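You operate a simulated robot arm through the tools that you are given. There is no shell and no other tool. Be economical: measure what you need, move in short steps, check, and stop when the job is done.

You run a simulated two-armed robot. Do the job below in one go: nothing can be reset, and whatever is moved stays where it is left.

## Task
Pick up the yellow-tip dropper with one hand, pass it to the other hand and put it on the stand end of the glue bench. Set down upright: yellow-tip dropper.
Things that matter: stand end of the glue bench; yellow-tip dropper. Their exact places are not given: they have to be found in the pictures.

Only the result counts: the job must be done as asked and must still hold three seconds after the hand-in. Knocking over, shifting, dropping, spilling or breaking anything else fails it.

## Robot
Two 7-joint arms with two-finger parallel grippers on one trunk, on a base that drives. Base frame: it is fixed to the floor where the robot stands at the start and does not move with it; the origin is under the middle of the robot, x ahead of it, y to its left, z up. Lengths are in m, angles in degrees, forces in N, time in s.
The left shoulder is at the start at [0.05, 0.187, 0.999], the right one opposite. Each reaches about 0.776 m from its shoulder. Places, roughly: stand end of the glue bench [-3.6, -1.9, 0.9]. Payload 3.43 kg a hand.
The TCP of each hand is the grasp point between the finger pads, 0.03 m short of the fingertips. In the tool frame z runs along the fingers and y along their closing line. The gripper opens to 0.094 m. The fingers are 0.028 m wide and 0.01 m thick; the gripper's body (0.05 by 0.096 m) begins 0.055 m behind the TCP.
Orientation is that of the tool frame in the base frame, as [roll, pitch, yaw] about the fixed x, y, z axes, in that order (R = Rz(yaw) Ry(pitch) Rx(roll)). With the fingers straight down and closing along the base's y, the tool's x points along the base's -x, its y along +y and its z along -z.

## Interface
- The arms move only by the tool apply_moves. It takes "left_commands", "right_commands" or both (then of equal length, played together; a hand with none holds still); each is one flat list of numbers, 7 for each row, row after row: the shift along the base's x, y, z in m, then the turn, a rotation vector about the base's x, y, z in degrees, then the gripper command, from -1 (fully open) to 1 (shut), values between in proportion. In form: [dx, dy, dz, ax, ay, az, hand, dx, dy, dz, ax, ay, az, hand, ...]. A call has 1 to 20 rows; each row is the pose to reach, as a shift and turn from the pose commanded when the call began. A row lasts 0.2 s, in which the tool goes at most 0.05 m and 8.6 degrees; a call with a longer step from one row to the next is refused whole, and so is a gripper value outside its range. A pose out of reach is approached as far as the arm can. The call stops where the force on the tool passes 40 N (or 10 N more than at its start, if that is more) or the arm is blocked; 0.2 s more then pass. The fingers move at their own pace (about 0.153 m/s each) and stop on an object; they squeeze with about 22 N. The grip force told is the motor's: it shows also when the fingers shut on nothing. Time passes only in rows, and 0.2 s behind the last, so rows that repeat a pose let the fingers close. It gives the time, the measured TCP pose, the force on the tool (base axes), the opening and the grip force at its end, in the units of the frame above (readings bear some noise), with the torque about the TCP (base axes, N m) and any sound that the robot's microphone picked up, and new pictures: "show" is both (left out), scene, wrist or none (wrist: the cameras of the hands that moved).
- Cameras (640 x 400 px; columns grow to the right, rows downward): "scene" is now at [0.142, 0.0242, 1.2136]; the picture's right is [0.24, -0.97, 0.00], its down [-0.08, -0.02, -1.00] and it looks along [0.97, 0.24, -0.08] (base axes); focal length 214 px, centre (320, 200). "left" rides on the left gripper at [0.076, -0.014, -0.103] in its tool frame; the picture's right is [0.18, 0.98, 0.00], its down [-0.75, 0.14, -0.64] and it looks along [-0.63, 0.12, 0.77] (tool axes); focal length 243 px, centre (320, 200). "right" rides on the right gripper at [0.076, 0.014, -0.103] in its tool frame; the picture's right is [-0.18, 0.98, 0.00], its down [-0.75, -0.14, -0.64] and it looks along [-0.63, -0.12, 0.77] (tool axes); focal length 243 px, centre (320, 200).
- slide_trunk(by): slides the trunk up (or, below 0, down) by that many m; the arms and the scene camera ride with it, the base frame stays. It gives what a move gives, with no picture.
- base_move(legs): drives the robot by 1 to 6 legs, each [ahead, left, turn to the left] in m, m and degrees, along the robot's own axes; the way and the turn of a leg run together, so that a leg with both is an arc; at most 1.5 m and 180 degrees a leg. The arms and the cameras ride along, it lands a little off, and it stops where it bumps. It gives what a move gives, and a new picture of the scene camera.
- turn_head(pan, tilt): turns the head with the scene camera to pan (to the left, within 80 degrees either way) and tilt (down, from -29 to 69), counted from straight ahead of the robot. It gives what a move gives, and a new picture of the scene camera.
- pixel_to_xyz(camera, pixels): for up to 12 pixels [column, row] of the newest picture of that camera ("zoom" is the newest enlarged one), the place [x, y, z] in the base frame of the surface seen there, good to about 0.002 m, but the place of the scene camera against the robot may be out by one fixed shift of up to 0.012 m in any direction. No time passes.
- inspect(camera, box): a new picture of the part [left, top, right, bottom] of that camera's present view, enlarged. No time passes.
- hand_in(): hands the job in; it is judged then, once.

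Go step by step. Measure first, check grasps and placings, and put right what went wrong. The budget is 80 turns and 260 pictures, counting those below and the enlarged ones. Unless the task says otherwise, let go and move clear before handing in, and close with one line.

The tools are called after "Emit:" as a command line: name --argument value ..., lists and objects as JSON in quotes. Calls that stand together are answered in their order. apply_moves: Moves the arms, as the interface text tells. Its arguments: {"type":"object","properties":{"left_commands":{"type":"array","items":{"type":"number"}},"right_commands":{"type":"array","items":{"type":"number"}},"show":{"type":"string","enum":["both","scene","wrist","none"]}},"required":[]} The other tools are called the same way: slide_trunk (by) slides the trunk up or down; base_move (legs) drives the base; turn_head (pan, tilt) turns the head that bears the scene camera; pixel_to_xyz (camera, pixels) gives the place of the surface under pixels of a picture; inspect (camera, box) takes an enlarged picture of a part of a camera's view; hand_in () hands the job in.

At the start:

```text
time: 0.0
left_tcp_pos: [0.3002, 0.1634, 1.1508]
left_orientation: [-179.9, 0.0, -179.9]
left_contact_force: [-0.6, 0.0, 0.4]
left_wrist_torque: [0.03, 0.03, 0.02]
left_grip_width: 0.0941
left_finger_force: 0.1
right_tcp_pos: [0.4129, -0.141, 0.9994]
right_orientation: [179.9, -0.1, -180.0]
right_contact_force: [0.2, -0.7, -0.3]
right_wrist_torque: [-0.01, -0.01, -0.02]
right_grip_width: 0.0941
right_finger_force: 0.1
trunk travel left (down, up): [-0.215, 0.217]
robot x, y, heading: [-0.0026, -0.001, 0.0]
head pan, tilt: [14.0, 4.5]
```

scene: 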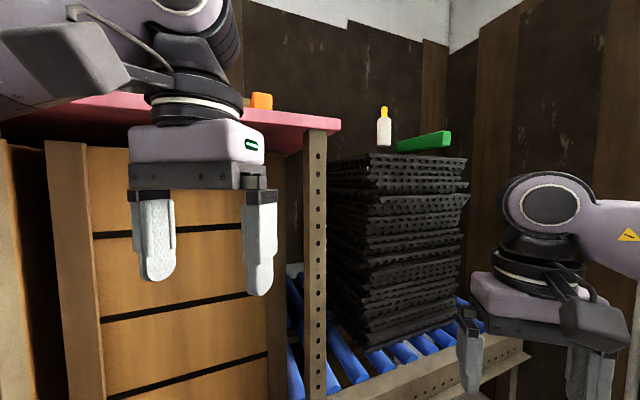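
right: 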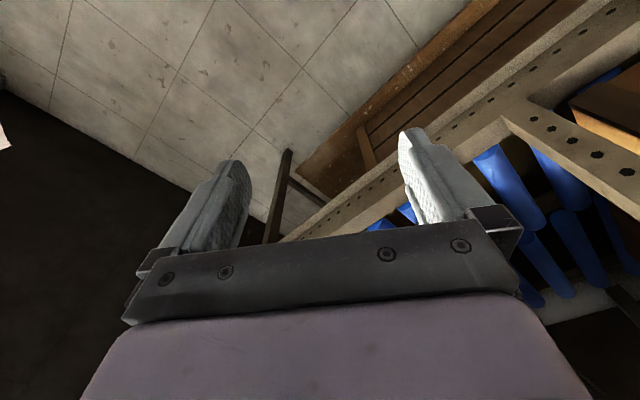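
left: 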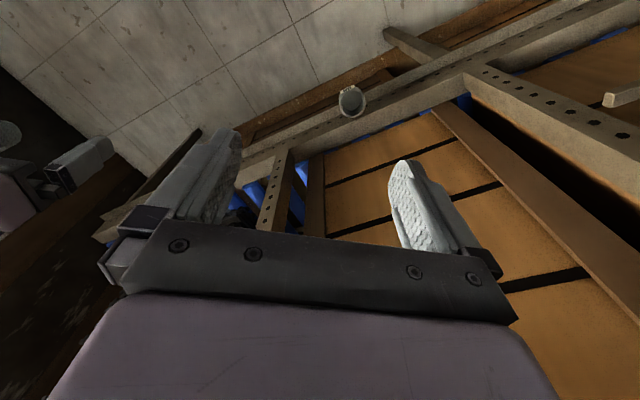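

The scene shows a yellow-capped bottle near pixel (384,127), standing on a stack of black trays. I'll measure it and zoom in.

Emit:
inspect --camera "scene" --box '[320, 80, 480, 180]'

Emit:
pixel_to_xyz --camera "scene" --pixels '[[384, 112], [384, 122], [384, 140], [384, 152], [420, 140], [445, 136], [370, 160], [460, 160], [335, 160], [262, 100], [320, 125], [400, 165]]'

```text
4.00 times, centred on (400, 130) of scene
```

zoom: 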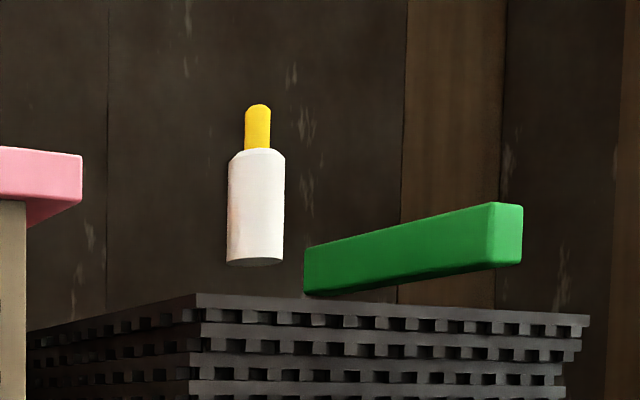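

```text
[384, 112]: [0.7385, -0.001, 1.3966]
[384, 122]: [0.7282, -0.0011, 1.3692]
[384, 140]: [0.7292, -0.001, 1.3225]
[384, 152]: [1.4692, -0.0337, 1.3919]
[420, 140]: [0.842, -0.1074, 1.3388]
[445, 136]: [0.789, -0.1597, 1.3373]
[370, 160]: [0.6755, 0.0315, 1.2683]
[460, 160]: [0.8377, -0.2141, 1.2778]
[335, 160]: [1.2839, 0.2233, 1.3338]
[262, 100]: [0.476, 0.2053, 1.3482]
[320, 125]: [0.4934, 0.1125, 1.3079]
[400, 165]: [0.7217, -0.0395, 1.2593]
```

The bottle's underside shows above the trays, so something I can't see may be supporting it. I'll measure the nearby edges before raising the trunk for a view from above.

Emit:
pixel_to_xyz --camera "scene" --pixels '[[60, 110], [20, 120], [110, 118], [60, 160], [335, 130], [290, 128], [310, 250], [262, 105], [385, 146], [384, 155], [445, 380], [370, 156]]'

Emit:
turn_head --pan 0 --tilt 20

```text
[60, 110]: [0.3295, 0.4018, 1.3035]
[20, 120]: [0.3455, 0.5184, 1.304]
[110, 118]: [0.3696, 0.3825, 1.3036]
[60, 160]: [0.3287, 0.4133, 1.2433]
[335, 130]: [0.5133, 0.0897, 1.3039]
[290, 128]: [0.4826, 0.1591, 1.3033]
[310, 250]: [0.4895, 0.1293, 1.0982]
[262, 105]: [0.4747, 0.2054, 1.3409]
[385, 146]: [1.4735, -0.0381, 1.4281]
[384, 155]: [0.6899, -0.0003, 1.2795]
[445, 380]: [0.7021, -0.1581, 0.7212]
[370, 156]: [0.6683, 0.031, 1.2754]
```

```text
time: 0.8
left_tcp_pos: [0.3004, 0.1632, 1.1504]
left_orientation: [-179.9, 0.1, -179.9]
left_contact_force: [0.0, 0.8, 0.5]
left_wrist_torque: [-0.04, -0.01, 0.01]
left_grip_width: 0.0943
left_finger_force: 0.0
right_tcp_pos: [0.4139, -0.1421, 1.0008]
right_orientation: [179.9, 0.1, -179.9]
right_contact_force: [-0.6, -0.2, 0.1]
right_wrist_torque: [0.03, 0.01, 0.0]
right_grip_width: 0.094
right_finger_force: 0.1
trunk travel left (down, up): [-0.215, 0.217]
robot x, y, heading: [0.0033, 0.0002, 0.1]
head pan, tilt: [0.0, 20.0]
```

scene: 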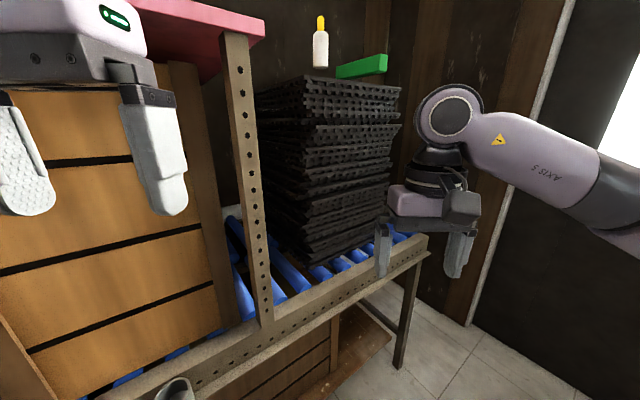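

The pink shelf's underside is at about z=1.30, and the left hand is in front of its edge. A straight rise of the trunk looks clear and will let me see the stack top.

Emit:
slide_trunk --by 0.2

Emit:
turn_head --pan 5 --tilt 15

Emit:
inspect --camera "scene" --box '[240, 80, 480, 230]'

```text
time: 3.0
left_tcp_pos: [0.3, 0.1634, 1.3488]
left_orientation: [-180.0, 0.0, -179.9]
left_contact_force: [-0.5, -0.1, 0.4]
left_wrist_torque: [0.05, 0.04, -0.02]
left_grip_width: 0.0938
left_finger_force: 0.0
right_tcp_pos: [0.4141, -0.1406, 1.1999]
right_orientation: [-180.0, 0.1, -180.0]
right_contact_force: [0.2, 0.4, -0.2]
right_wrist_torque: [0.0, 0.01, 0.01]
right_grip_width: 0.094
right_finger_force: 0.0
trunk travel left (down, up): [-0.415, 0.017]
robot x, y, heading: [-0.0018, -0.0009, 0.1]
head pan, tilt: [0.0, 20.0]
```

```text
time: 3.6
left_tcp_pos: [0.3009, 0.1625, 1.3501]
left_orientation: [-179.8, 0.1, -179.9]
left_contact_force: [1.5, 0.6, -0.3]
left_wrist_torque: [-0.03, 0.0, 0.0]
left_grip_width: 0.0939
left_finger_force: 0.0
right_tcp_pos: [0.4131, -0.1411, 1.2]
right_orientation: [180.0, 0.0, 179.9]
right_contact_force: [-0.4, 0.6, -0.1]
right_wrist_torque: [0.0, 0.02, 0.01]
right_grip_width: 0.094
right_finger_force: 0.0
trunk travel left (down, up): [-0.415, 0.017]
robot x, y, heading: [0.0023, 0.0027, -0.0]
head pan, tilt: [5.0, 15.0]
```

scene: 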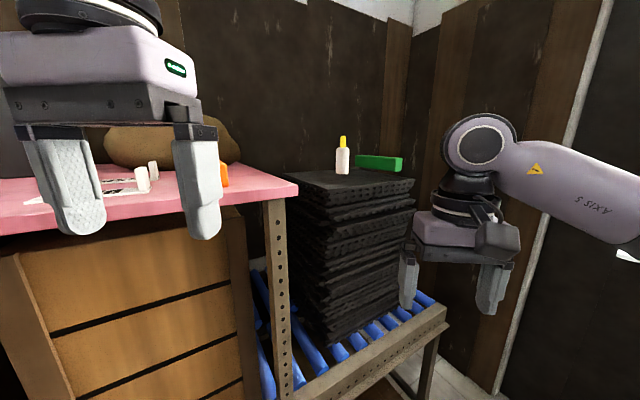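

```text
2.67 times, centred on (360, 155) of scene
```

zoom: 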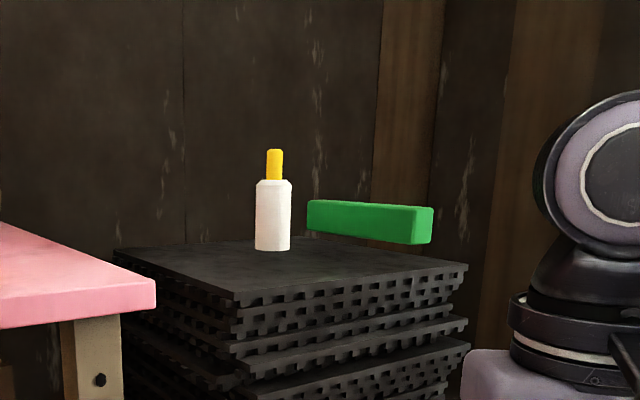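

From above, the bottle appears to stand on the stack top at zoom (273,247). I'll measure it, the stack top and the obstacles around it.

Emit:
pixel_to_xyz --camera "zoom" --pixels '[[274, 153], [274, 170], [273, 190], [273, 220], [273, 246], [273, 256], [235, 255], [300, 255], [235, 292], [320, 232], [420, 240], [350, 260]]'

Emit:
pixel_to_xyz --camera "scene" --pixels '[[225, 172], [170, 140], [298, 188], [150, 170], [80, 165], [380, 165], [360, 157], [402, 158], [412, 182]]'

Emit:
inspect --camera "right" --box '[0, 0, 640, 400]'

Emit:
inspect --camera "left" --box '[0, 0, 640, 400]'

```text
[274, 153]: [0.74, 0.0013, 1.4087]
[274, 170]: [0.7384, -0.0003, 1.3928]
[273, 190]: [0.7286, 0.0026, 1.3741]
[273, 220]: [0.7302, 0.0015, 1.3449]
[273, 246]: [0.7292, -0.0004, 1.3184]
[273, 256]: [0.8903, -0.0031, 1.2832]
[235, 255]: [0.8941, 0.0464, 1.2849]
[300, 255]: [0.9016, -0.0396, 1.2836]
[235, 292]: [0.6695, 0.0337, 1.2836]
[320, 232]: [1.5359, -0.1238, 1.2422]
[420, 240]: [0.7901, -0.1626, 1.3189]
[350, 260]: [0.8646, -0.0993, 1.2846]
```

```text
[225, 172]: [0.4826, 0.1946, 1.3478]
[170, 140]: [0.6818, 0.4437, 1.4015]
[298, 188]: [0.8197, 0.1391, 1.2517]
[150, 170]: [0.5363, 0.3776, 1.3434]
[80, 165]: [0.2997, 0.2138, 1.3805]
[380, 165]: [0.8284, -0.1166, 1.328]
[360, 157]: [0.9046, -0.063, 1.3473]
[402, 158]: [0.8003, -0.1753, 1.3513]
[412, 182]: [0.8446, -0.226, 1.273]
```

```text
1.00 times, centred on (320, 200) of right
```

zoom: 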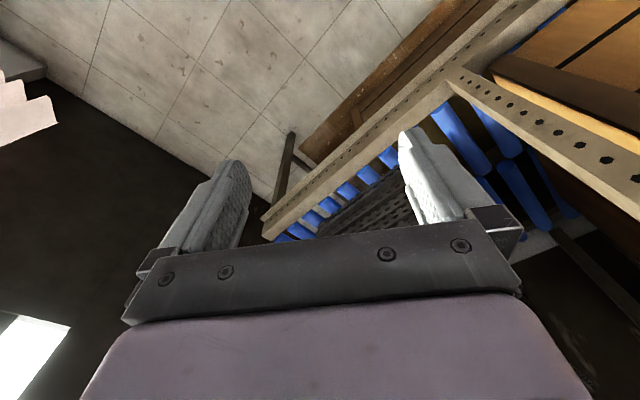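

```text
1.00 times, centred on (320, 200) of left
```

zoom: 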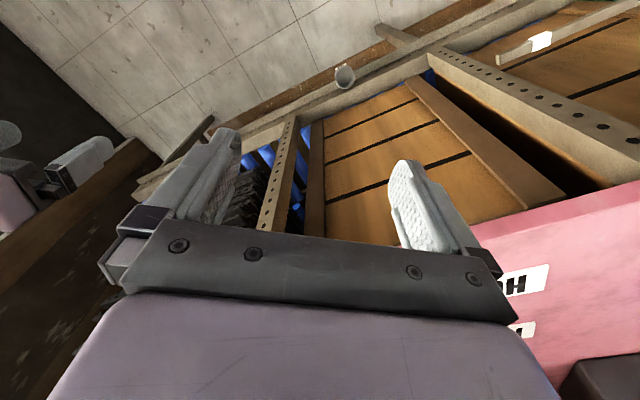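

The bottle's base is at about z≈1.31, with its axis near (0.749, 0.0). The white body runs to 1.378 and the yellow tip to about 1.41, with a green box to its right. I'll turn the right hand to point forward at tip height, so it grips the tip and leaves the body free for the left hand.

Emit:
apply_moves --right_commands '[0, 0, 0.018, 0, -8.2, 0, -1, 0, 0, 0.036, 0, -16.4, 0, -1, 0, 0, 0.054, 0, -24.6, 0, -1, 0, 0, 0.072, 0, -32.8, 0, -1, 0, 0, 0.09, 0, -41, 0, -1, 0, 0, 0.108, 0, -49.2, 0, -1, 0, 0, 0.126, 0, -57.4, 0, -1, 0, 0, 0.144, 0, -65.6, 0, -1, 0.0, 0, 0.162, 0, -73.8, 0, -1, 0.0, 0, 0.18, 0, -82, 0, -1, 0.0, 0, 0.195, 0, -90, 0, -1, 0.03, 0.03, 0.195, 0, -90, 0, -1, 0.06, 0.06, 0.195, 0, -90, 0, -1, 0.09, 0.09, 0.195, 0, -90, 0, -1, 0.12, 0.13, 0.195, 0, -90, 0, -1, 0.14, 0.141, 0.195, 0, -90, 0, -1]'

```text
time: 7.0
left_tcp_pos: [0.3004, 0.1635, 1.3501]
left_orientation: [-179.9, 0.0, -179.9]
left_contact_force: [0.4, -0.2, 0.0]
left_wrist_torque: [-0.01, 0.02, 0.0]
left_grip_width: 0.0938
left_finger_force: 0.0
right_tcp_pos: [0.5553, -0.0015, 1.3914]
right_orientation: [67.6, 89.9, 67.6]
right_contact_force: [0.1, 0.5, 0.5]
right_wrist_torque: [0.0, -0.01, -0.04]
right_grip_width: 0.0941
right_finger_force: 0.1
trunk travel left (down, up): [-0.415, 0.017]
robot x, y, heading: [-0.0011, 0.0024, -0.1]
head pan, tilt: [5.0, 15.0]
```

scene: 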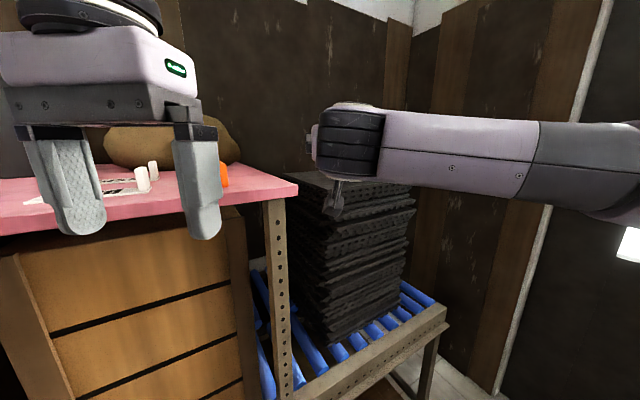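
right: 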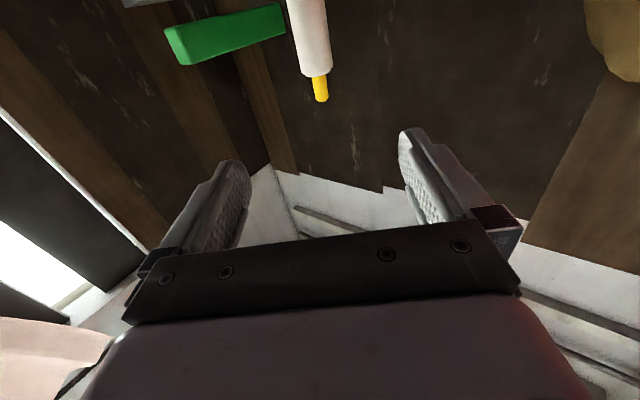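

The hand now points forward, and the wrist picture shows the bottle's tip at (320,90) and body at (314,45). I'll measure them with this camera.

Emit:
pixel_to_xyz --camera "right" --pixels '[[321, 99], [320, 90], [319, 80], [313, 70], [310, 45], [305, 10], [298, 40], [329, 40], [270, 20], [230, 40], [281, 10], [180, 45]]'

```text
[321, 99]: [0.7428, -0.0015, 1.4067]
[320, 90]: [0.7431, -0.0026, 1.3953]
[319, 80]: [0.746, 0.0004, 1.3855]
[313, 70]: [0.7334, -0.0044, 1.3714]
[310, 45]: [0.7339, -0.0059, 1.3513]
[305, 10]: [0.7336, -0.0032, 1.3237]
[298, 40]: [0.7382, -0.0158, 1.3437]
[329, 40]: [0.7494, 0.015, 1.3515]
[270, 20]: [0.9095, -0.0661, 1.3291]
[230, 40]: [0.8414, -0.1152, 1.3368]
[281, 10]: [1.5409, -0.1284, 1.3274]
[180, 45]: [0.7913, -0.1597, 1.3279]
```

The tip axis is near (0.752, -0.001) and spans z from 1.376 to 1.41. I'll move forward 0.187 m with the fingers open.

Emit:
apply_moves --right_commands '[0.03, 0, 0.003, 0, 0, 0, -1, 0.06, 0, 0.003, 0, 0, 0, -1, 0.09, 0, 0.003, 0, 0, 0, -1, 0.12, 0, 0.003, 0, 0, 0, -1, 0.145, 0, 0.003, 0, 0, 0, -1, 0.17, 0, 0.003, 0, 0, 0, -1, 0.187, 0, 0.003, 0, 0, 0, -1, 0.187, 0, 0.003, 0, 0, 0, -1]'

```text
time: 8.8
left_tcp_pos: [0.3004, 0.1633, 1.35]
left_orientation: [-180.0, 0.0, -179.9]
left_contact_force: [0.4, 0.6, 0.0]
left_wrist_torque: [-0.01, -0.01, 0.01]
left_grip_width: 0.094
left_finger_force: 0.0
right_tcp_pos: [0.7348, -0.0038, 1.3954]
right_orientation: [67.3, 90.0, 67.4]
right_contact_force: [0.3, 0.8, 0.0]
right_wrist_torque: [-0.01, 0.01, 0.01]
right_grip_width: 0.0941
right_finger_force: 0.0
right hand out of reach, approached as far as the arm can: row 7, 8
trunk travel left (down, up): [-0.415, 0.017]
robot x, y, heading: [0.0003, -0.0001, 0.4]
head pan, tilt: [5.0, 15.0]
```

scene: 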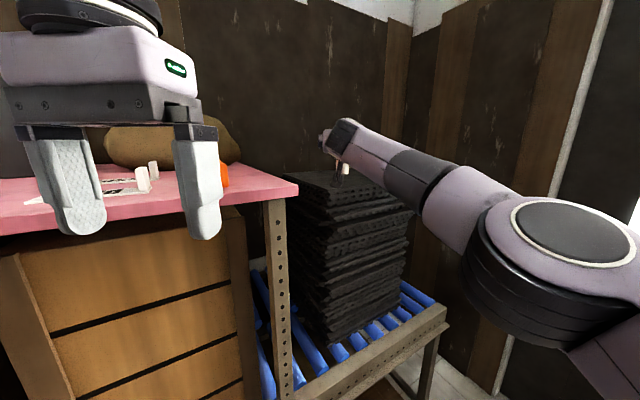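
right: 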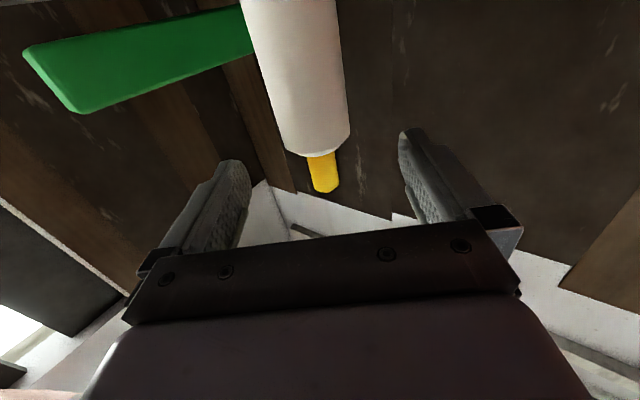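

At full stretch the TCP is at x=0.735, and the tip at 0.752 is still inside the fingers' 0.765 end. I'll check the tip's position and then close.

Emit:
pixel_to_xyz --camera "right" --pixels '[[324, 187], [322, 175], [320, 160], [318, 150], [300, 100], [236, 180], [408, 160]]'

Emit:
apply_moves --right_commands '[0, 0, 0, 0, 0, 0, 0.3, 0, 0, 0, 0, 0, 0, 0.6, 0, 0, 0, 0, 0, 0, 1, 0, 0, 0, 0, 0, 0, 1, 0, 0, 0, 0, 0, 0, 1]'

```text
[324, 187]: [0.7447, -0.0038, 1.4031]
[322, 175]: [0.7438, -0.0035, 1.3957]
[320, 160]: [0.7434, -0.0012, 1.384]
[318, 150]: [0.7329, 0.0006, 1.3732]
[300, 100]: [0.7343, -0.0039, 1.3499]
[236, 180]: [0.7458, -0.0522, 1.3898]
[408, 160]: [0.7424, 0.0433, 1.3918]
```

```text
time: 10.0
left_tcp_pos: [0.3003, 0.1633, 1.3514]
left_orientation: [-179.9, 0.1, -179.9]
left_contact_force: [0.3, -0.1, -0.1]
left_wrist_torque: [0.01, 0.0, 0.02]
left_grip_width: 0.0939
left_finger_force: 0.1
right_tcp_pos: [0.7338, -0.0046, 1.3971]
right_orientation: [-86.4, 90.0, -86.4]
right_contact_force: [-0.4, -0.1, 0.2]
right_wrist_torque: [-0.01, 0.0, 0.02]
right_grip_width: 0.0146
right_finger_force: 22.1
trunk travel left (down, up): [-0.415, 0.017]
robot x, y, heading: [-0.0006, -0.0033, 0.1]
head pan, tilt: [5.0, 15.0]
```

scene: 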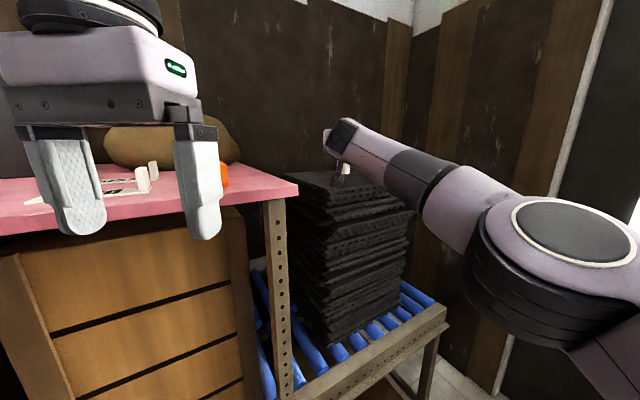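
right: 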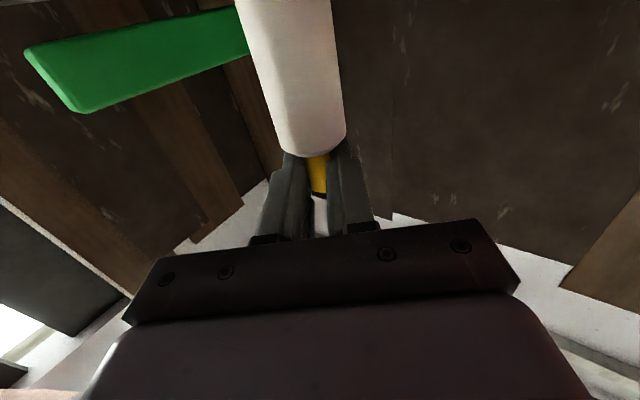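

The tip is gripped at a width of 0.0146 m. I'll lift it and draw it back.

Emit:
apply_moves --right_commands '[-0.006, 0, 0.012, 0, 0, 0, 1, -0.015, 0, 0.03, 0, 0, 0, 1, -0.03, 0, 0.045, 0, 0, 0, 1, -0.05, 0, 0.06, 0, 0, 0, 1, -0.09, 0, 0.06, 0, 0, 0, 1, -0.13, -0.02, 0.06, 0, 0, 0, 1, -0.17, -0.05, 0.06, 0, 0, 0, 1, -0.21, -0.07, 0.06, 0, 0, 0, 1]'

```text
time: 11.8
left_tcp_pos: [0.2991, 0.1622, 1.3512]
left_orientation: [180.0, 0.0, -180.0]
left_contact_force: [-0.3, 0.0, 0.8]
left_wrist_torque: [0.02, 0.01, 0.01]
left_grip_width: 0.0938
left_finger_force: 0.1
right_tcp_pos: [0.5233, -0.0735, 1.4581]
right_orientation: [78.5, 89.8, 78.6]
right_contact_force: [-0.3, -0.3, -0.3]
right_wrist_torque: [0.0, -0.02, 0.01]
right_grip_width: 0.0144
right_finger_force: 22.1
trunk travel left (down, up): [-0.415, 0.017]
robot x, y, heading: [-0.0018, 0.0008, 0.1]
head pan, tilt: [5.0, 15.0]
```

scene: 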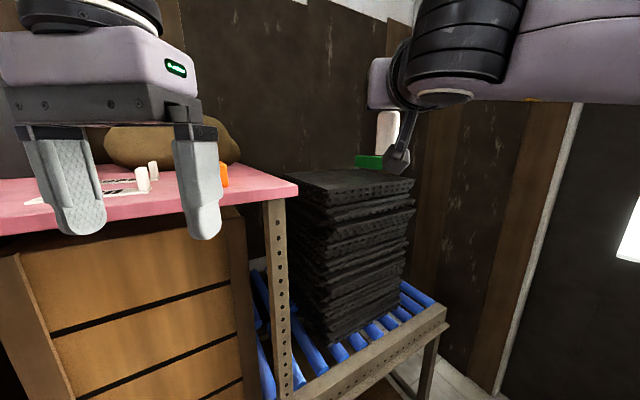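
right: 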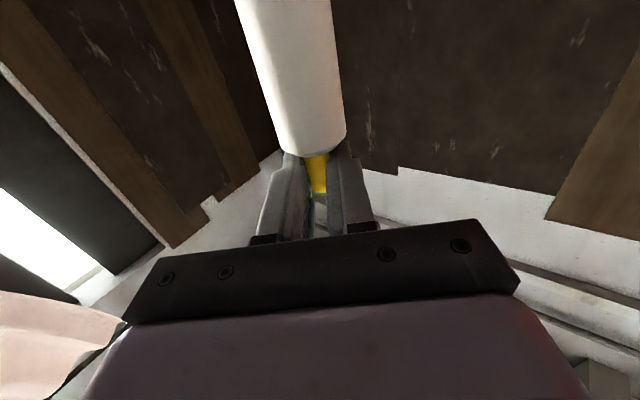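

The dropper is lifted and held. Before backing away, I'll look to both sides to see the room.

Emit:
turn_head --pan 80 --tilt 15

Emit:
turn_head --pan -80 --tilt 15

```text
time: 13.3
left_tcp_pos: [0.2999, 0.1627, 1.3498]
left_orientation: [-179.8, 0.1, -179.8]
left_contact_force: [-0.5, 0.8, -0.5]
left_wrist_torque: [0.01, -0.01, 0.0]
left_grip_width: 0.094
left_finger_force: 0.0
right_tcp_pos: [0.5256, -0.0733, 1.4568]
right_orientation: [-78.8, 90.0, -78.7]
right_contact_force: [0.0, 0.4, 0.0]
right_wrist_torque: [0.0, 0.04, 0.02]
right_grip_width: 0.0143
right_finger_force: 21.9
trunk travel left (down, up): [-0.415, 0.017]
robot x, y, heading: [0.0017, 0.0029, -0.3]
head pan, tilt: [80.0, 15.0]
```

scene: 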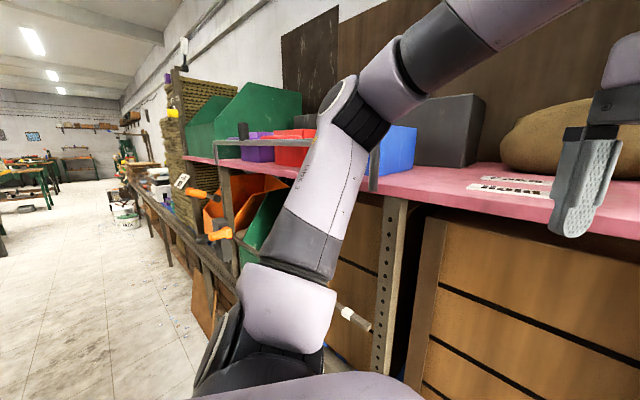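

```text
time: 15.7
left_tcp_pos: [0.2999, 0.1634, 1.3505]
left_orientation: [-179.9, 0.1, 180.0]
left_contact_force: [0.7, -0.7, -0.1]
left_wrist_torque: [-0.02, 0.01, -0.01]
left_grip_width: 0.0939
left_finger_force: 0.0
right_tcp_pos: [0.5255, -0.0725, 1.4585]
right_orientation: [95.0, 89.9, 95.0]
right_contact_force: [0.4, -0.1, -1.4]
right_wrist_torque: [0.0, 0.03, 0.02]
right_grip_width: 0.0144
right_finger_force: 22.3
trunk travel left (down, up): [-0.415, 0.017]
robot x, y, heading: [0.0002, -0.0006, -0.1]
head pan, tilt: [-80.0, 15.0]
```

scene: 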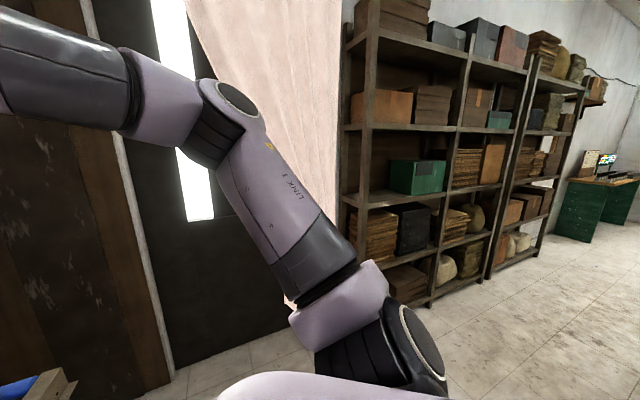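

The floor behind is open, with shelves to the right and a green bench far back on the right. I'll back straight off 0.6 m and then turn right 90° to look around.

Emit:
base_move --legs '[[-0.6, 0, 0]]'

Emit:
turn_head --pan -80 --tilt 10

```text
time: 18.9
left_tcp_pos: [-0.264, 0.1654, 1.3503]
left_orientation: [-179.8, 0.1, -179.3]
left_contact_force: [-0.2, -0.3, -1.0]
left_wrist_torque: [-0.01, 0.03, 0.04]
left_grip_width: 0.0941
left_finger_force: 0.1
right_tcp_pos: [-0.037, -0.068, 1.4587]
right_orientation: [96.7, 89.9, 97.5]
right_contact_force: [0.6, 0.2, -0.8]
right_wrist_torque: [0.0, 0.03, -0.02]
right_grip_width: 0.0144
right_finger_force: 22.2
trunk travel left (down, up): [-0.415, 0.017]
robot x, y, heading: [-0.5586, 0.002, 0.9]
head pan, tilt: [-80.0, 15.0]
stopped in leg 1: the robot was blocked; the commanded pose is now the measured one
```

scene: 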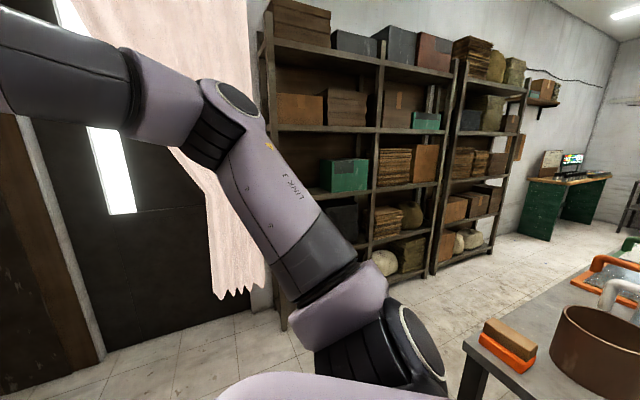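

```text
time: 19.6
left_tcp_pos: [-0.2644, 0.1653, 1.3496]
left_orientation: [-179.9, 0.2, -179.2]
left_contact_force: [1.4, 0.7, 0.5]
left_wrist_torque: [0.03, -0.01, 0.01]
left_grip_width: 0.0942
left_finger_force: 0.1
right_tcp_pos: [-0.0379, -0.0686, 1.4584]
right_orientation: [57.0, 90.0, 57.6]
right_contact_force: [0.1, -1.0, -0.8]
right_wrist_torque: [-0.01, 0.02, 0.05]
right_grip_width: 0.0144
right_finger_force: 22.4
trunk travel left (down, up): [-0.415, 0.017]
robot x, y, heading: [-0.5633, -0.0019, 0.7]
head pan, tilt: [-80.0, 10.0]
```

scene: 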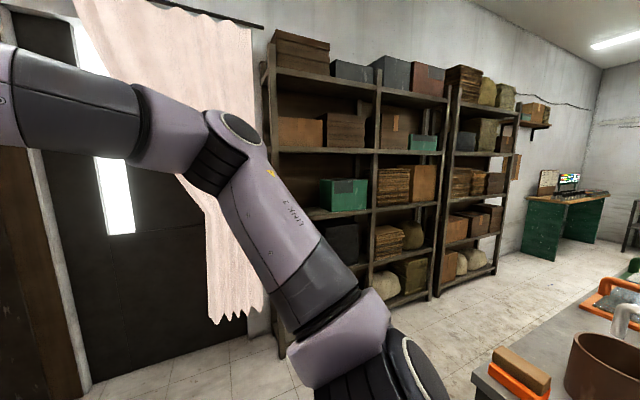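

I bumped a bench behind me: grey top, with an orange clamp and brown bowl at (620,370). I'll measure it before driving forward off it.

Emit:
inspect --camera "scene" --box '[400, 160, 640, 400]'

Emit:
pixel_to_xyz --camera "scene" --pixels '[[472, 374], [540, 340], [500, 370], [620, 380], [600, 300], [560, 200], [570, 180], [520, 260], [630, 285], [370, 330], [540, 190], [560, 190]]'

Emit:
base_move --legs '[[0.1, 0, 0]]'

```text
1.67 times, centred on (520, 280) of scene
```

zoom: 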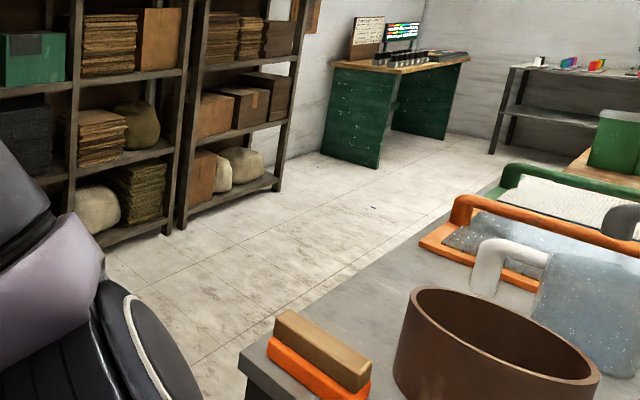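

```text
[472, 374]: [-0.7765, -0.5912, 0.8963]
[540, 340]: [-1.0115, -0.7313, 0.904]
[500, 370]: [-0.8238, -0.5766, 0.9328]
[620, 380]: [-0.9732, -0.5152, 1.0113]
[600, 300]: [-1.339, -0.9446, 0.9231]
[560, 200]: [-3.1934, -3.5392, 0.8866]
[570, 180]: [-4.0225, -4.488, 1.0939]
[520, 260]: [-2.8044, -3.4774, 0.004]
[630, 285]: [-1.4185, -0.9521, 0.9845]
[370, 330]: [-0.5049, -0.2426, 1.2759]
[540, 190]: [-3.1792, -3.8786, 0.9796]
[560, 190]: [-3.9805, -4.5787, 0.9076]
```

```text
time: 20.8
left_tcp_pos: [-0.1642, 0.166, 1.3503]
left_orientation: [-179.9, 0.0, -179.6]
left_contact_force: [0.3, 0.5, 0.2]
left_wrist_torque: [0.03, 0.03, -0.01]
left_grip_width: 0.094
left_finger_force: 0.0
right_tcp_pos: [0.0627, -0.0674, 1.4582]
right_orientation: [69.4, 89.9, 70.0]
right_contact_force: [0.1, 0.2, -0.6]
right_wrist_torque: [-0.04, 0.03, 0.0]
right_grip_width: 0.0147
right_finger_force: 22.0
trunk travel left (down, up): [-0.415, 0.017]
robot x, y, heading: [-0.4633, 0.0001, 0.6]
head pan, tilt: [-80.0, 10.0]
```

scene: 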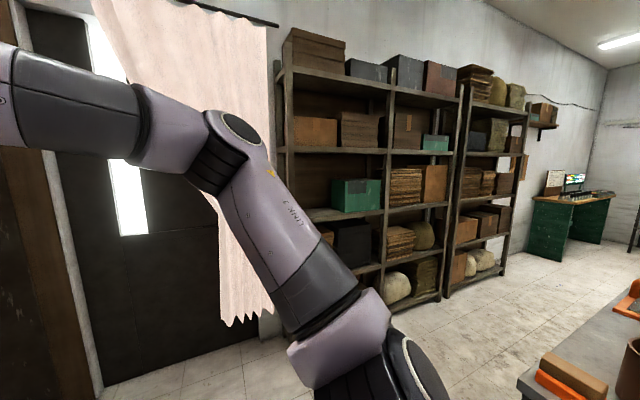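

The nearby bench starts about x=-0.78. I'll turn right 90° in place to see the whole room and find the glue bench.

Emit:
base_move --legs '[[0.05, 0, 0], [0, 0, -90]]'

Emit:
turn_head --pan 60 --tilt 15

Emit:
turn_head --pan -60 --tilt 15

```text
time: 25.5
left_tcp_pos: [-0.2539, -0.3012, 1.3513]
left_orientation: [-179.9, 0.1, 89.6]
left_contact_force: [0.6, -0.9, -0.1]
left_wrist_torque: [0.04, 0.0, 0.0]
left_grip_width: 0.0941
left_finger_force: 0.0
right_tcp_pos: [-0.4912, -0.5227, 1.4592]
right_orientation: [53.7, 89.9, -36.7]
right_contact_force: [0.0, 0.2, -1.6]
right_wrist_torque: [-0.01, 0.0, -0.02]
right_grip_width: 0.0146
right_finger_force: 21.9
trunk travel left (down, up): [-0.415, 0.017]
robot x, y, heading: [-0.4134, 0.0008, -90.2]
head pan, tilt: [-80.0, 10.0]
```

scene: 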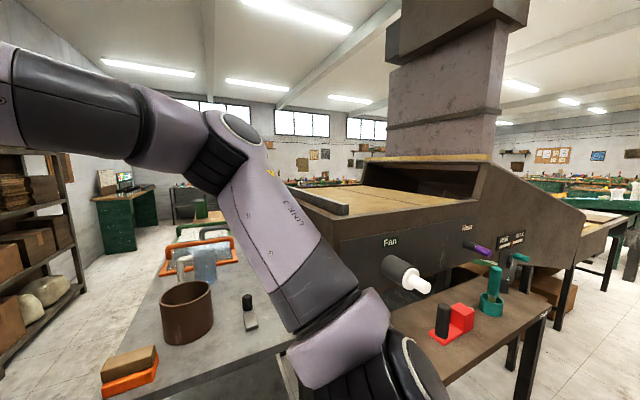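

```text
time: 27.8
left_tcp_pos: [-0.2527, -0.3011, 1.3498]
left_orientation: [-179.9, 0.2, 89.6]
left_contact_force: [0.1, -0.1, -0.3]
left_wrist_torque: [-0.01, -0.01, -0.02]
left_grip_width: 0.0941
left_finger_force: 0.2
right_tcp_pos: [-0.4909, -0.5239, 1.4594]
right_orientation: [54.1, 89.8, -36.3]
right_contact_force: [-0.3, 0.6, -0.4]
right_wrist_torque: [0.05, 0.0, 0.03]
right_grip_width: 0.0142
right_finger_force: 21.8
trunk travel left (down, up): [-0.415, 0.017]
robot x, y, heading: [-0.4174, 0.0057, -90.5]
head pan, tilt: [60.0, 15.0]
```

scene: 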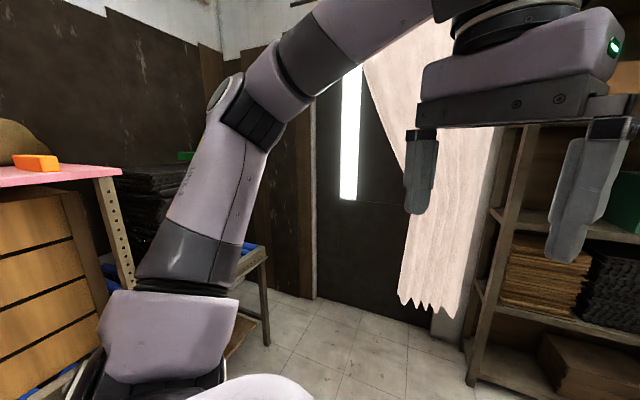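

```text
time: 29.8
left_tcp_pos: [-0.2528, -0.3015, 1.3495]
left_orientation: [-179.9, 0.1, 89.5]
left_contact_force: [-0.4, -0.2, 0.3]
left_wrist_torque: [-0.02, -0.03, 0.0]
left_grip_width: 0.0941
left_finger_force: 0.1
right_tcp_pos: [-0.4905, -0.5234, 1.459]
right_orientation: [54.8, 89.9, -35.8]
right_contact_force: [0.0, -0.4, -0.5]
right_wrist_torque: [0.02, 0.01, 0.01]
right_grip_width: 0.0144
right_finger_force: 22.5
trunk travel left (down, up): [-0.415, 0.017]
robot x, y, heading: [-0.4167, -0.0001, -90.6]
head pan, tilt: [-60.0, 15.0]
```

scene: 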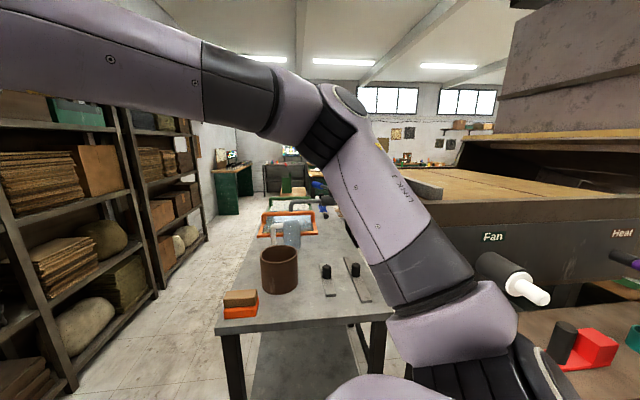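

There's an aisle between the shelves and the grey bench, and wooden benches beyond it around (320,180). I'll zoom in and measure.

Emit:
inspect --camera "scene" --box '[200, 130, 360, 230]'

Emit:
pixel_to_xyz --camera "zoom" --pixels '[[340, 170], [440, 170], [480, 140], [520, 160], [500, 250], [300, 370], [400, 230], [350, 240], [330, 280], [560, 350], [240, 380], [300, 200]]'

Emit:
pixel_to_xyz --camera "scene" --pixels '[[215, 320], [245, 250], [205, 230], [170, 285], [75, 380], [60, 300], [385, 310], [330, 235], [350, 310], [282, 180], [262, 215], [230, 165]]'

```text
4.00 times, centred on (280, 180) of scene
```

zoom: 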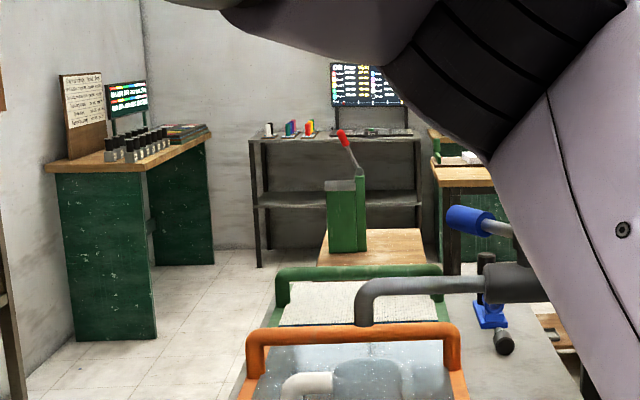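

```text
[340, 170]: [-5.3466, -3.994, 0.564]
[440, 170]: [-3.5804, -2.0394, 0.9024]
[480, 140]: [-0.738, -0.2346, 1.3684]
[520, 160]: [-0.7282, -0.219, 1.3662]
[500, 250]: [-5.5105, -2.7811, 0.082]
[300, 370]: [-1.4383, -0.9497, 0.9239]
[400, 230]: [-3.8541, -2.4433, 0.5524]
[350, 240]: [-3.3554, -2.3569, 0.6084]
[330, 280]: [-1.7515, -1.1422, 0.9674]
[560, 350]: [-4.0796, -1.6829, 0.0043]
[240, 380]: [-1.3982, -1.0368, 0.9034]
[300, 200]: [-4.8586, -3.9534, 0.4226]
```

```text
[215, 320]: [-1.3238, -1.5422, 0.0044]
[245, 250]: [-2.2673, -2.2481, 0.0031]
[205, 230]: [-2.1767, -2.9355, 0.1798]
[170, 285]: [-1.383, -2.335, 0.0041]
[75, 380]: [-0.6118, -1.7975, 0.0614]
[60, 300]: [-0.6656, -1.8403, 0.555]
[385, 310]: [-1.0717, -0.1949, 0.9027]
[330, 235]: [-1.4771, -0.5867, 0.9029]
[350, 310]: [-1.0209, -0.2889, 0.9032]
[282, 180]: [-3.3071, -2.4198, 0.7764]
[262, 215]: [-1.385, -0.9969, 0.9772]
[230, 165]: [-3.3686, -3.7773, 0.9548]
```

The wood-topped bench at about (-3.58, -2.04, 0.90) is likely the glue bench, and the route is an aisle angled at about -145°. There's open space here, so I'll do the handover now. First I'll swing the right hand to point left, bringing the bottle in front of me.

Emit:
apply_moves --right_commands '[0.01, 0.004, -0.01, 0, 0, 8.2, 1, 0.02, 0.008, -0.02, 0, 0, 16.4, 1, 0.03, 0.012, -0.03, 0, 0, 24.6, 1, 0.04, 0.016, -0.04, 0, 0, 32.8, 1, 0.05, 0.02, -0.05, 0, 0, 41, 1, 0.06, 0.024, -0.06, 0, 0, 49.2, 1, 0.07, 0.028, -0.07, 0, 0, 57.4, 1, 0.08, 0.032, -0.08, 0, 0, 65.6, 1, 0.09, 0.036, -0.09, 0, 0, 73.8, 1, 0.1, 0.04, -0.1, 0, 0, 82, 1, 0.107, 0.043, -0.1, 0, 0, 90, 1, 0.107, 0.043, -0.1, 0, 0, 90, 1]' --show "none"

Emit:
turn_head --pan 0 --tilt 15

```text
time: 32.4
left_tcp_pos: [-0.255, -0.3006, 1.3508]
left_orientation: [179.9, 0.1, 89.6]
left_contact_force: [-1.3, -0.6, -0.2]
left_wrist_torque: [0.01, -0.06, 0.0]
left_grip_width: 0.0939
left_finger_force: 0.0
right_tcp_pos: [-0.3782, -0.4998, 1.3798]
right_orientation: [31.0, 84.6, 6.5]
right_contact_force: [-0.3, -0.2, -0.6]
right_wrist_torque: [0.0, 0.03, -0.01]
right_grip_width: 0.0145
right_finger_force: 21.7
right hand out of reach, approached as far as the arm can: row 9, 10, 11, 12
trunk travel left (down, up): [-0.415, 0.017]
robot x, y, heading: [-0.4153, -0.0016, -90.7]
head pan, tilt: [-60.0, 15.0]
```

```text
time: 33.7
left_tcp_pos: [-0.2543, -0.3008, 1.3508]
left_orientation: [-179.8, 0.2, 89.5]
left_contact_force: [1.0, 0.1, -0.6]
left_wrist_torque: [0.0, 0.01, -0.01]
left_grip_width: 0.0938
left_finger_force: 0.0
right_tcp_pos: [-0.3767, -0.4996, 1.3786]
right_orientation: [30.7, 84.8, 6.2]
right_contact_force: [0.2, -0.2, -1.0]
right_wrist_torque: [-0.03, -0.02, 0.02]
right_grip_width: 0.0144
right_finger_force: 22.0
trunk travel left (down, up): [-0.415, 0.017]
robot x, y, heading: [-0.4132, 0.0011, -90.6]
head pan, tilt: [0.0, 15.0]
```

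scene: 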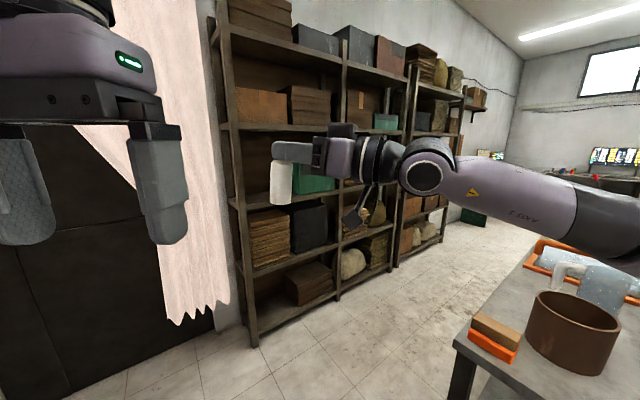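

The right hand stopped at about 65° of yaw, with the bottle tilted about 5°. I'll shift it a little to the right and correct the tilt.

Emit:
apply_moves --right_commands '[-0.02, -0.01, -0.005, -0.3, 2.6, 0, 1, -0.05, -0.02, -0.01, -0.6, 5.2, 0, 1, -0.05, -0.02, -0.01, -0.6, 5.2, 0, 1]' --show "scene"

Emit:
inspect --camera "scene" --box '[200, 100, 440, 250]'

```text
time: 34.5
left_tcp_pos: [-0.2519, -0.3001, 1.3512]
left_orientation: [-179.9, 0.2, 89.5]
left_contact_force: [0.7, 0.1, -0.4]
left_wrist_torque: [-0.03, 0.01, 0.03]
left_grip_width: 0.094
left_finger_force: 0.0
right_tcp_pos: [-0.4252, -0.5171, 1.3708]
right_orientation: [-94.7, 89.8, -119.2]
right_contact_force: [0.2, -0.2, -0.9]
right_wrist_torque: [0.02, 0.01, 0.0]
right_grip_width: 0.0142
right_finger_force: 22.5
right hand out of reach, approached as far as the arm can: row 1, 2
trunk travel left (down, up): [-0.415, 0.017]
robot x, y, heading: [-0.4158, 0.0025, -90.5]
head pan, tilt: [0.0, 15.0]
```

scene: 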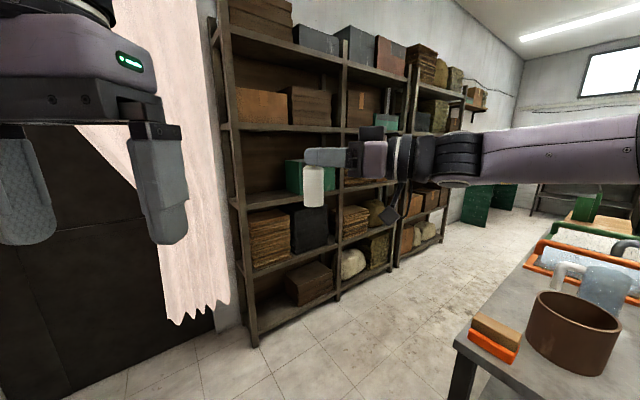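

```text
2.67 times, centred on (320, 175) of scene
```

zoom: 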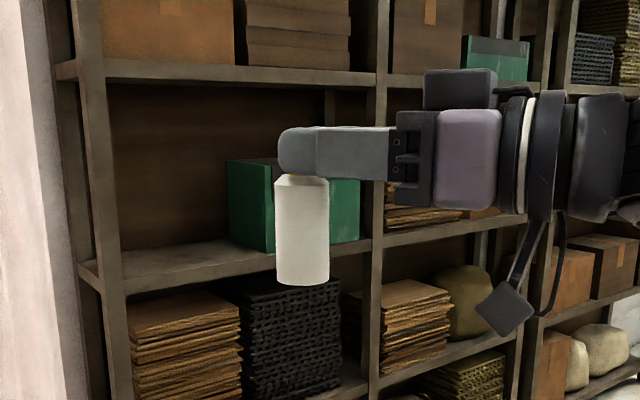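

The bottle is now upright, pointing left at about 65°. I'll measure its body, at zoom (302,180–280).

Emit:
pixel_to_xyz --camera "zoom" --pixels '[[302, 183], [302, 230], [302, 278], [280, 230], [324, 230], [302, 150], [302, 130], [285, 145], [415, 160], [460, 90], [505, 310], [340, 150]]'

```text
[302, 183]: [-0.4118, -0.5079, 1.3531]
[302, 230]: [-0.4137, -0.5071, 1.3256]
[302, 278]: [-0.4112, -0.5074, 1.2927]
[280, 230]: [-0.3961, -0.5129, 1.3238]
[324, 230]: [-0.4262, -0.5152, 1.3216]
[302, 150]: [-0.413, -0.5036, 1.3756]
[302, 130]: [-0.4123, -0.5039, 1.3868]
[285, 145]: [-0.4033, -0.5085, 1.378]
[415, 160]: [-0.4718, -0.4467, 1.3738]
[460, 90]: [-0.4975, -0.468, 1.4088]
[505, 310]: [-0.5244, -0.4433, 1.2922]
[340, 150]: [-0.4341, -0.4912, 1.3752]
```

The bottle axis is near (-0.411, -0.525) and its base is at about 1.287. I'll bring the left hand to a stand-off behind it, pointing ahead, 35° to the right and 35° down, with the fingers partly open.

Emit:
apply_moves --left_commands '[-0.005, -0.01, 0.01, -6.65, 2.1, -4.0, -0.6, -0.015, -0.02, 0.02, -13.3, 4.2, -8.05, -0.6, -0.03, -0.04, 0.03, -19.95, 6.3, -12.1, -0.6, -0.04, -0.055, 0.04, -26.6, 8.4, -16.1, -0.6, -0.05, -0.07, 0.049, -33.25, 10.5, -20.1, -0.6, -0.06, -0.085, 0.049, -39.9, 12.6, -24.15, -0.6, -0.075, -0.105, 0.049, -46.55, 14.7, -28.2, -0.6, -0.09, -0.13, 0.049, -53.2, 16.8, -32.2, -0.6, -0.09, -0.13, 0.049, -53.2, 16.8, -32.2, -0.6]'

```text
time: 36.5
left_tcp_pos: [-0.3425, -0.4322, 1.4009]
left_orientation: [179.3, 55.2, 54.1]
left_contact_force: [0.7, -0.4, 0.6]
left_wrist_torque: [-0.01, -0.01, -0.01]
left_grip_width: 0.0751
left_finger_force: 0.2
right_tcp_pos: [-0.4261, -0.5191, 1.3695]
right_orientation: [-44.5, 89.9, -69.1]
right_contact_force: [-0.9, -0.9, -0.5]
right_wrist_torque: [0.0, 0.05, -0.02]
right_grip_width: 0.0147
right_finger_force: 21.9
trunk travel left (down, up): [-0.415, 0.017]
robot x, y, heading: [-0.4169, -0.0016, -90.7]
head pan, tilt: [0.0, 15.0]
```

scene: 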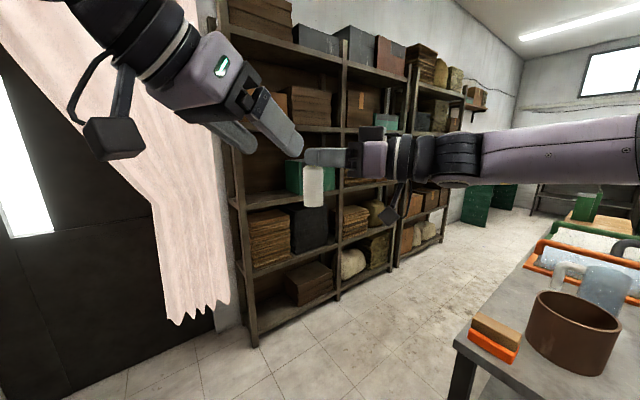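
left: 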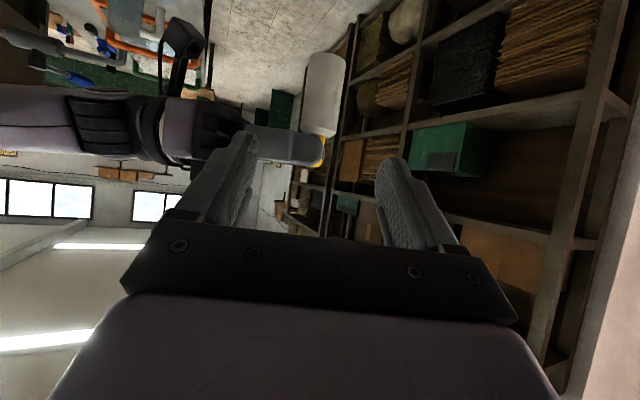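

The left hand reached the stand-off, and its picture shows the body around (325,95). I'll measure with that camera.

Emit:
pixel_to_xyz --camera "left" --pixels '[[325, 62], [323, 90], [320, 125], [307, 90], [342, 90], [316, 160], [290, 150], [250, 140]]'

```text
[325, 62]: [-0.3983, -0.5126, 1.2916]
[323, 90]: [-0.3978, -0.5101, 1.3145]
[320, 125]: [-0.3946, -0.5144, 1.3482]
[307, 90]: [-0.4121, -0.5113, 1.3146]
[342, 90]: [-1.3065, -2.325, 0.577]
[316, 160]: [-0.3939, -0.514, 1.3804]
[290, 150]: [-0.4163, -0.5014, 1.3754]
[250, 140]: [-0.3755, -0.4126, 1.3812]
```

The axis is confirmed at (-0.409, -0.526). I'll slide in along the finger direction.

Emit:
apply_moves --left_commands '[-0.0125, -0.017, -0.0152, 0, 0, 0, -0.6, -0.025, -0.034, -0.0304, 0, 0, 0, -0.6, -0.0375, -0.051, -0.0456, 0, 0, 0, -0.6, -0.05, -0.068, -0.0608, 0, 0, 0, -0.6, -0.0575, -0.0775, -0.0695, 0, 0, 0, -0.6, -0.0625, -0.085, -0.076, 0, 0, 0, -0.6]'

Emit:
inspect --camera "scene" --box '[200, 100, 440, 250]'

```text
time: 37.9
left_tcp_pos: [-0.3611, -0.4935, 1.331]
left_orientation: [179.4, 55.1, 54.3]
left_contact_force: [-0.1, 0.8, 0.0]
left_wrist_torque: [0.01, -0.03, 0.01]
left_grip_width: 0.0751
left_finger_force: 0.1
left hand out of reach, approached as far as the arm can: row 2, 3, 4, 5, 6
right_tcp_pos: [-0.4263, -0.5191, 1.3694]
right_orientation: [-42.7, 89.9, -67.4]
right_contact_force: [0.6, -0.2, -0.8]
right_wrist_torque: [-0.01, 0.01, 0.0]
right_grip_width: 0.0143
right_finger_force: 21.8
trunk travel left (down, up): [-0.415, 0.017]
robot x, y, heading: [-0.4113, -0.0004, -90.4]
head pan, tilt: [0.0, 15.0]
```

scene: 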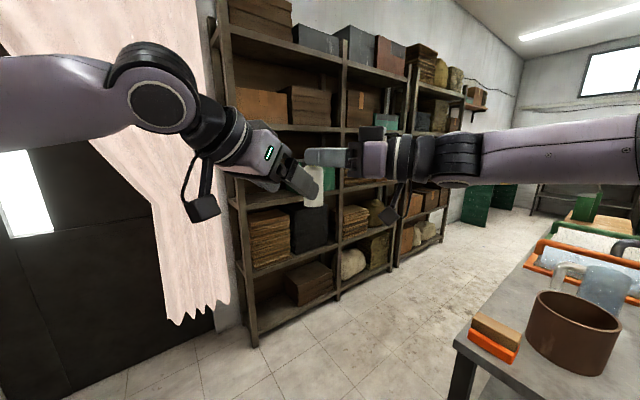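
left: 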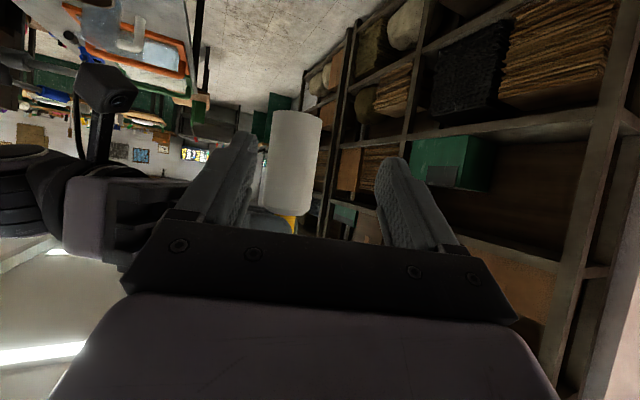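

```text
2.67 times, centred on (320, 175) of scene
```

zoom: 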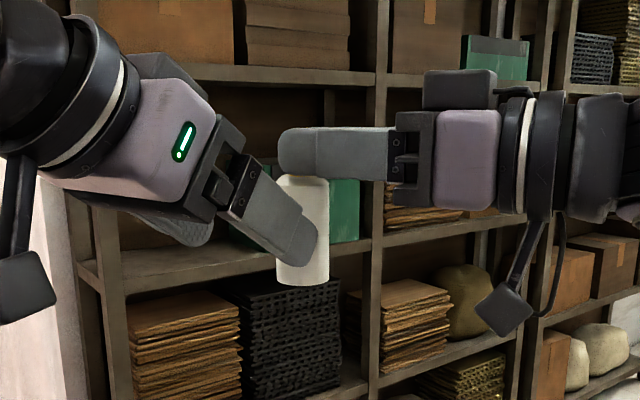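

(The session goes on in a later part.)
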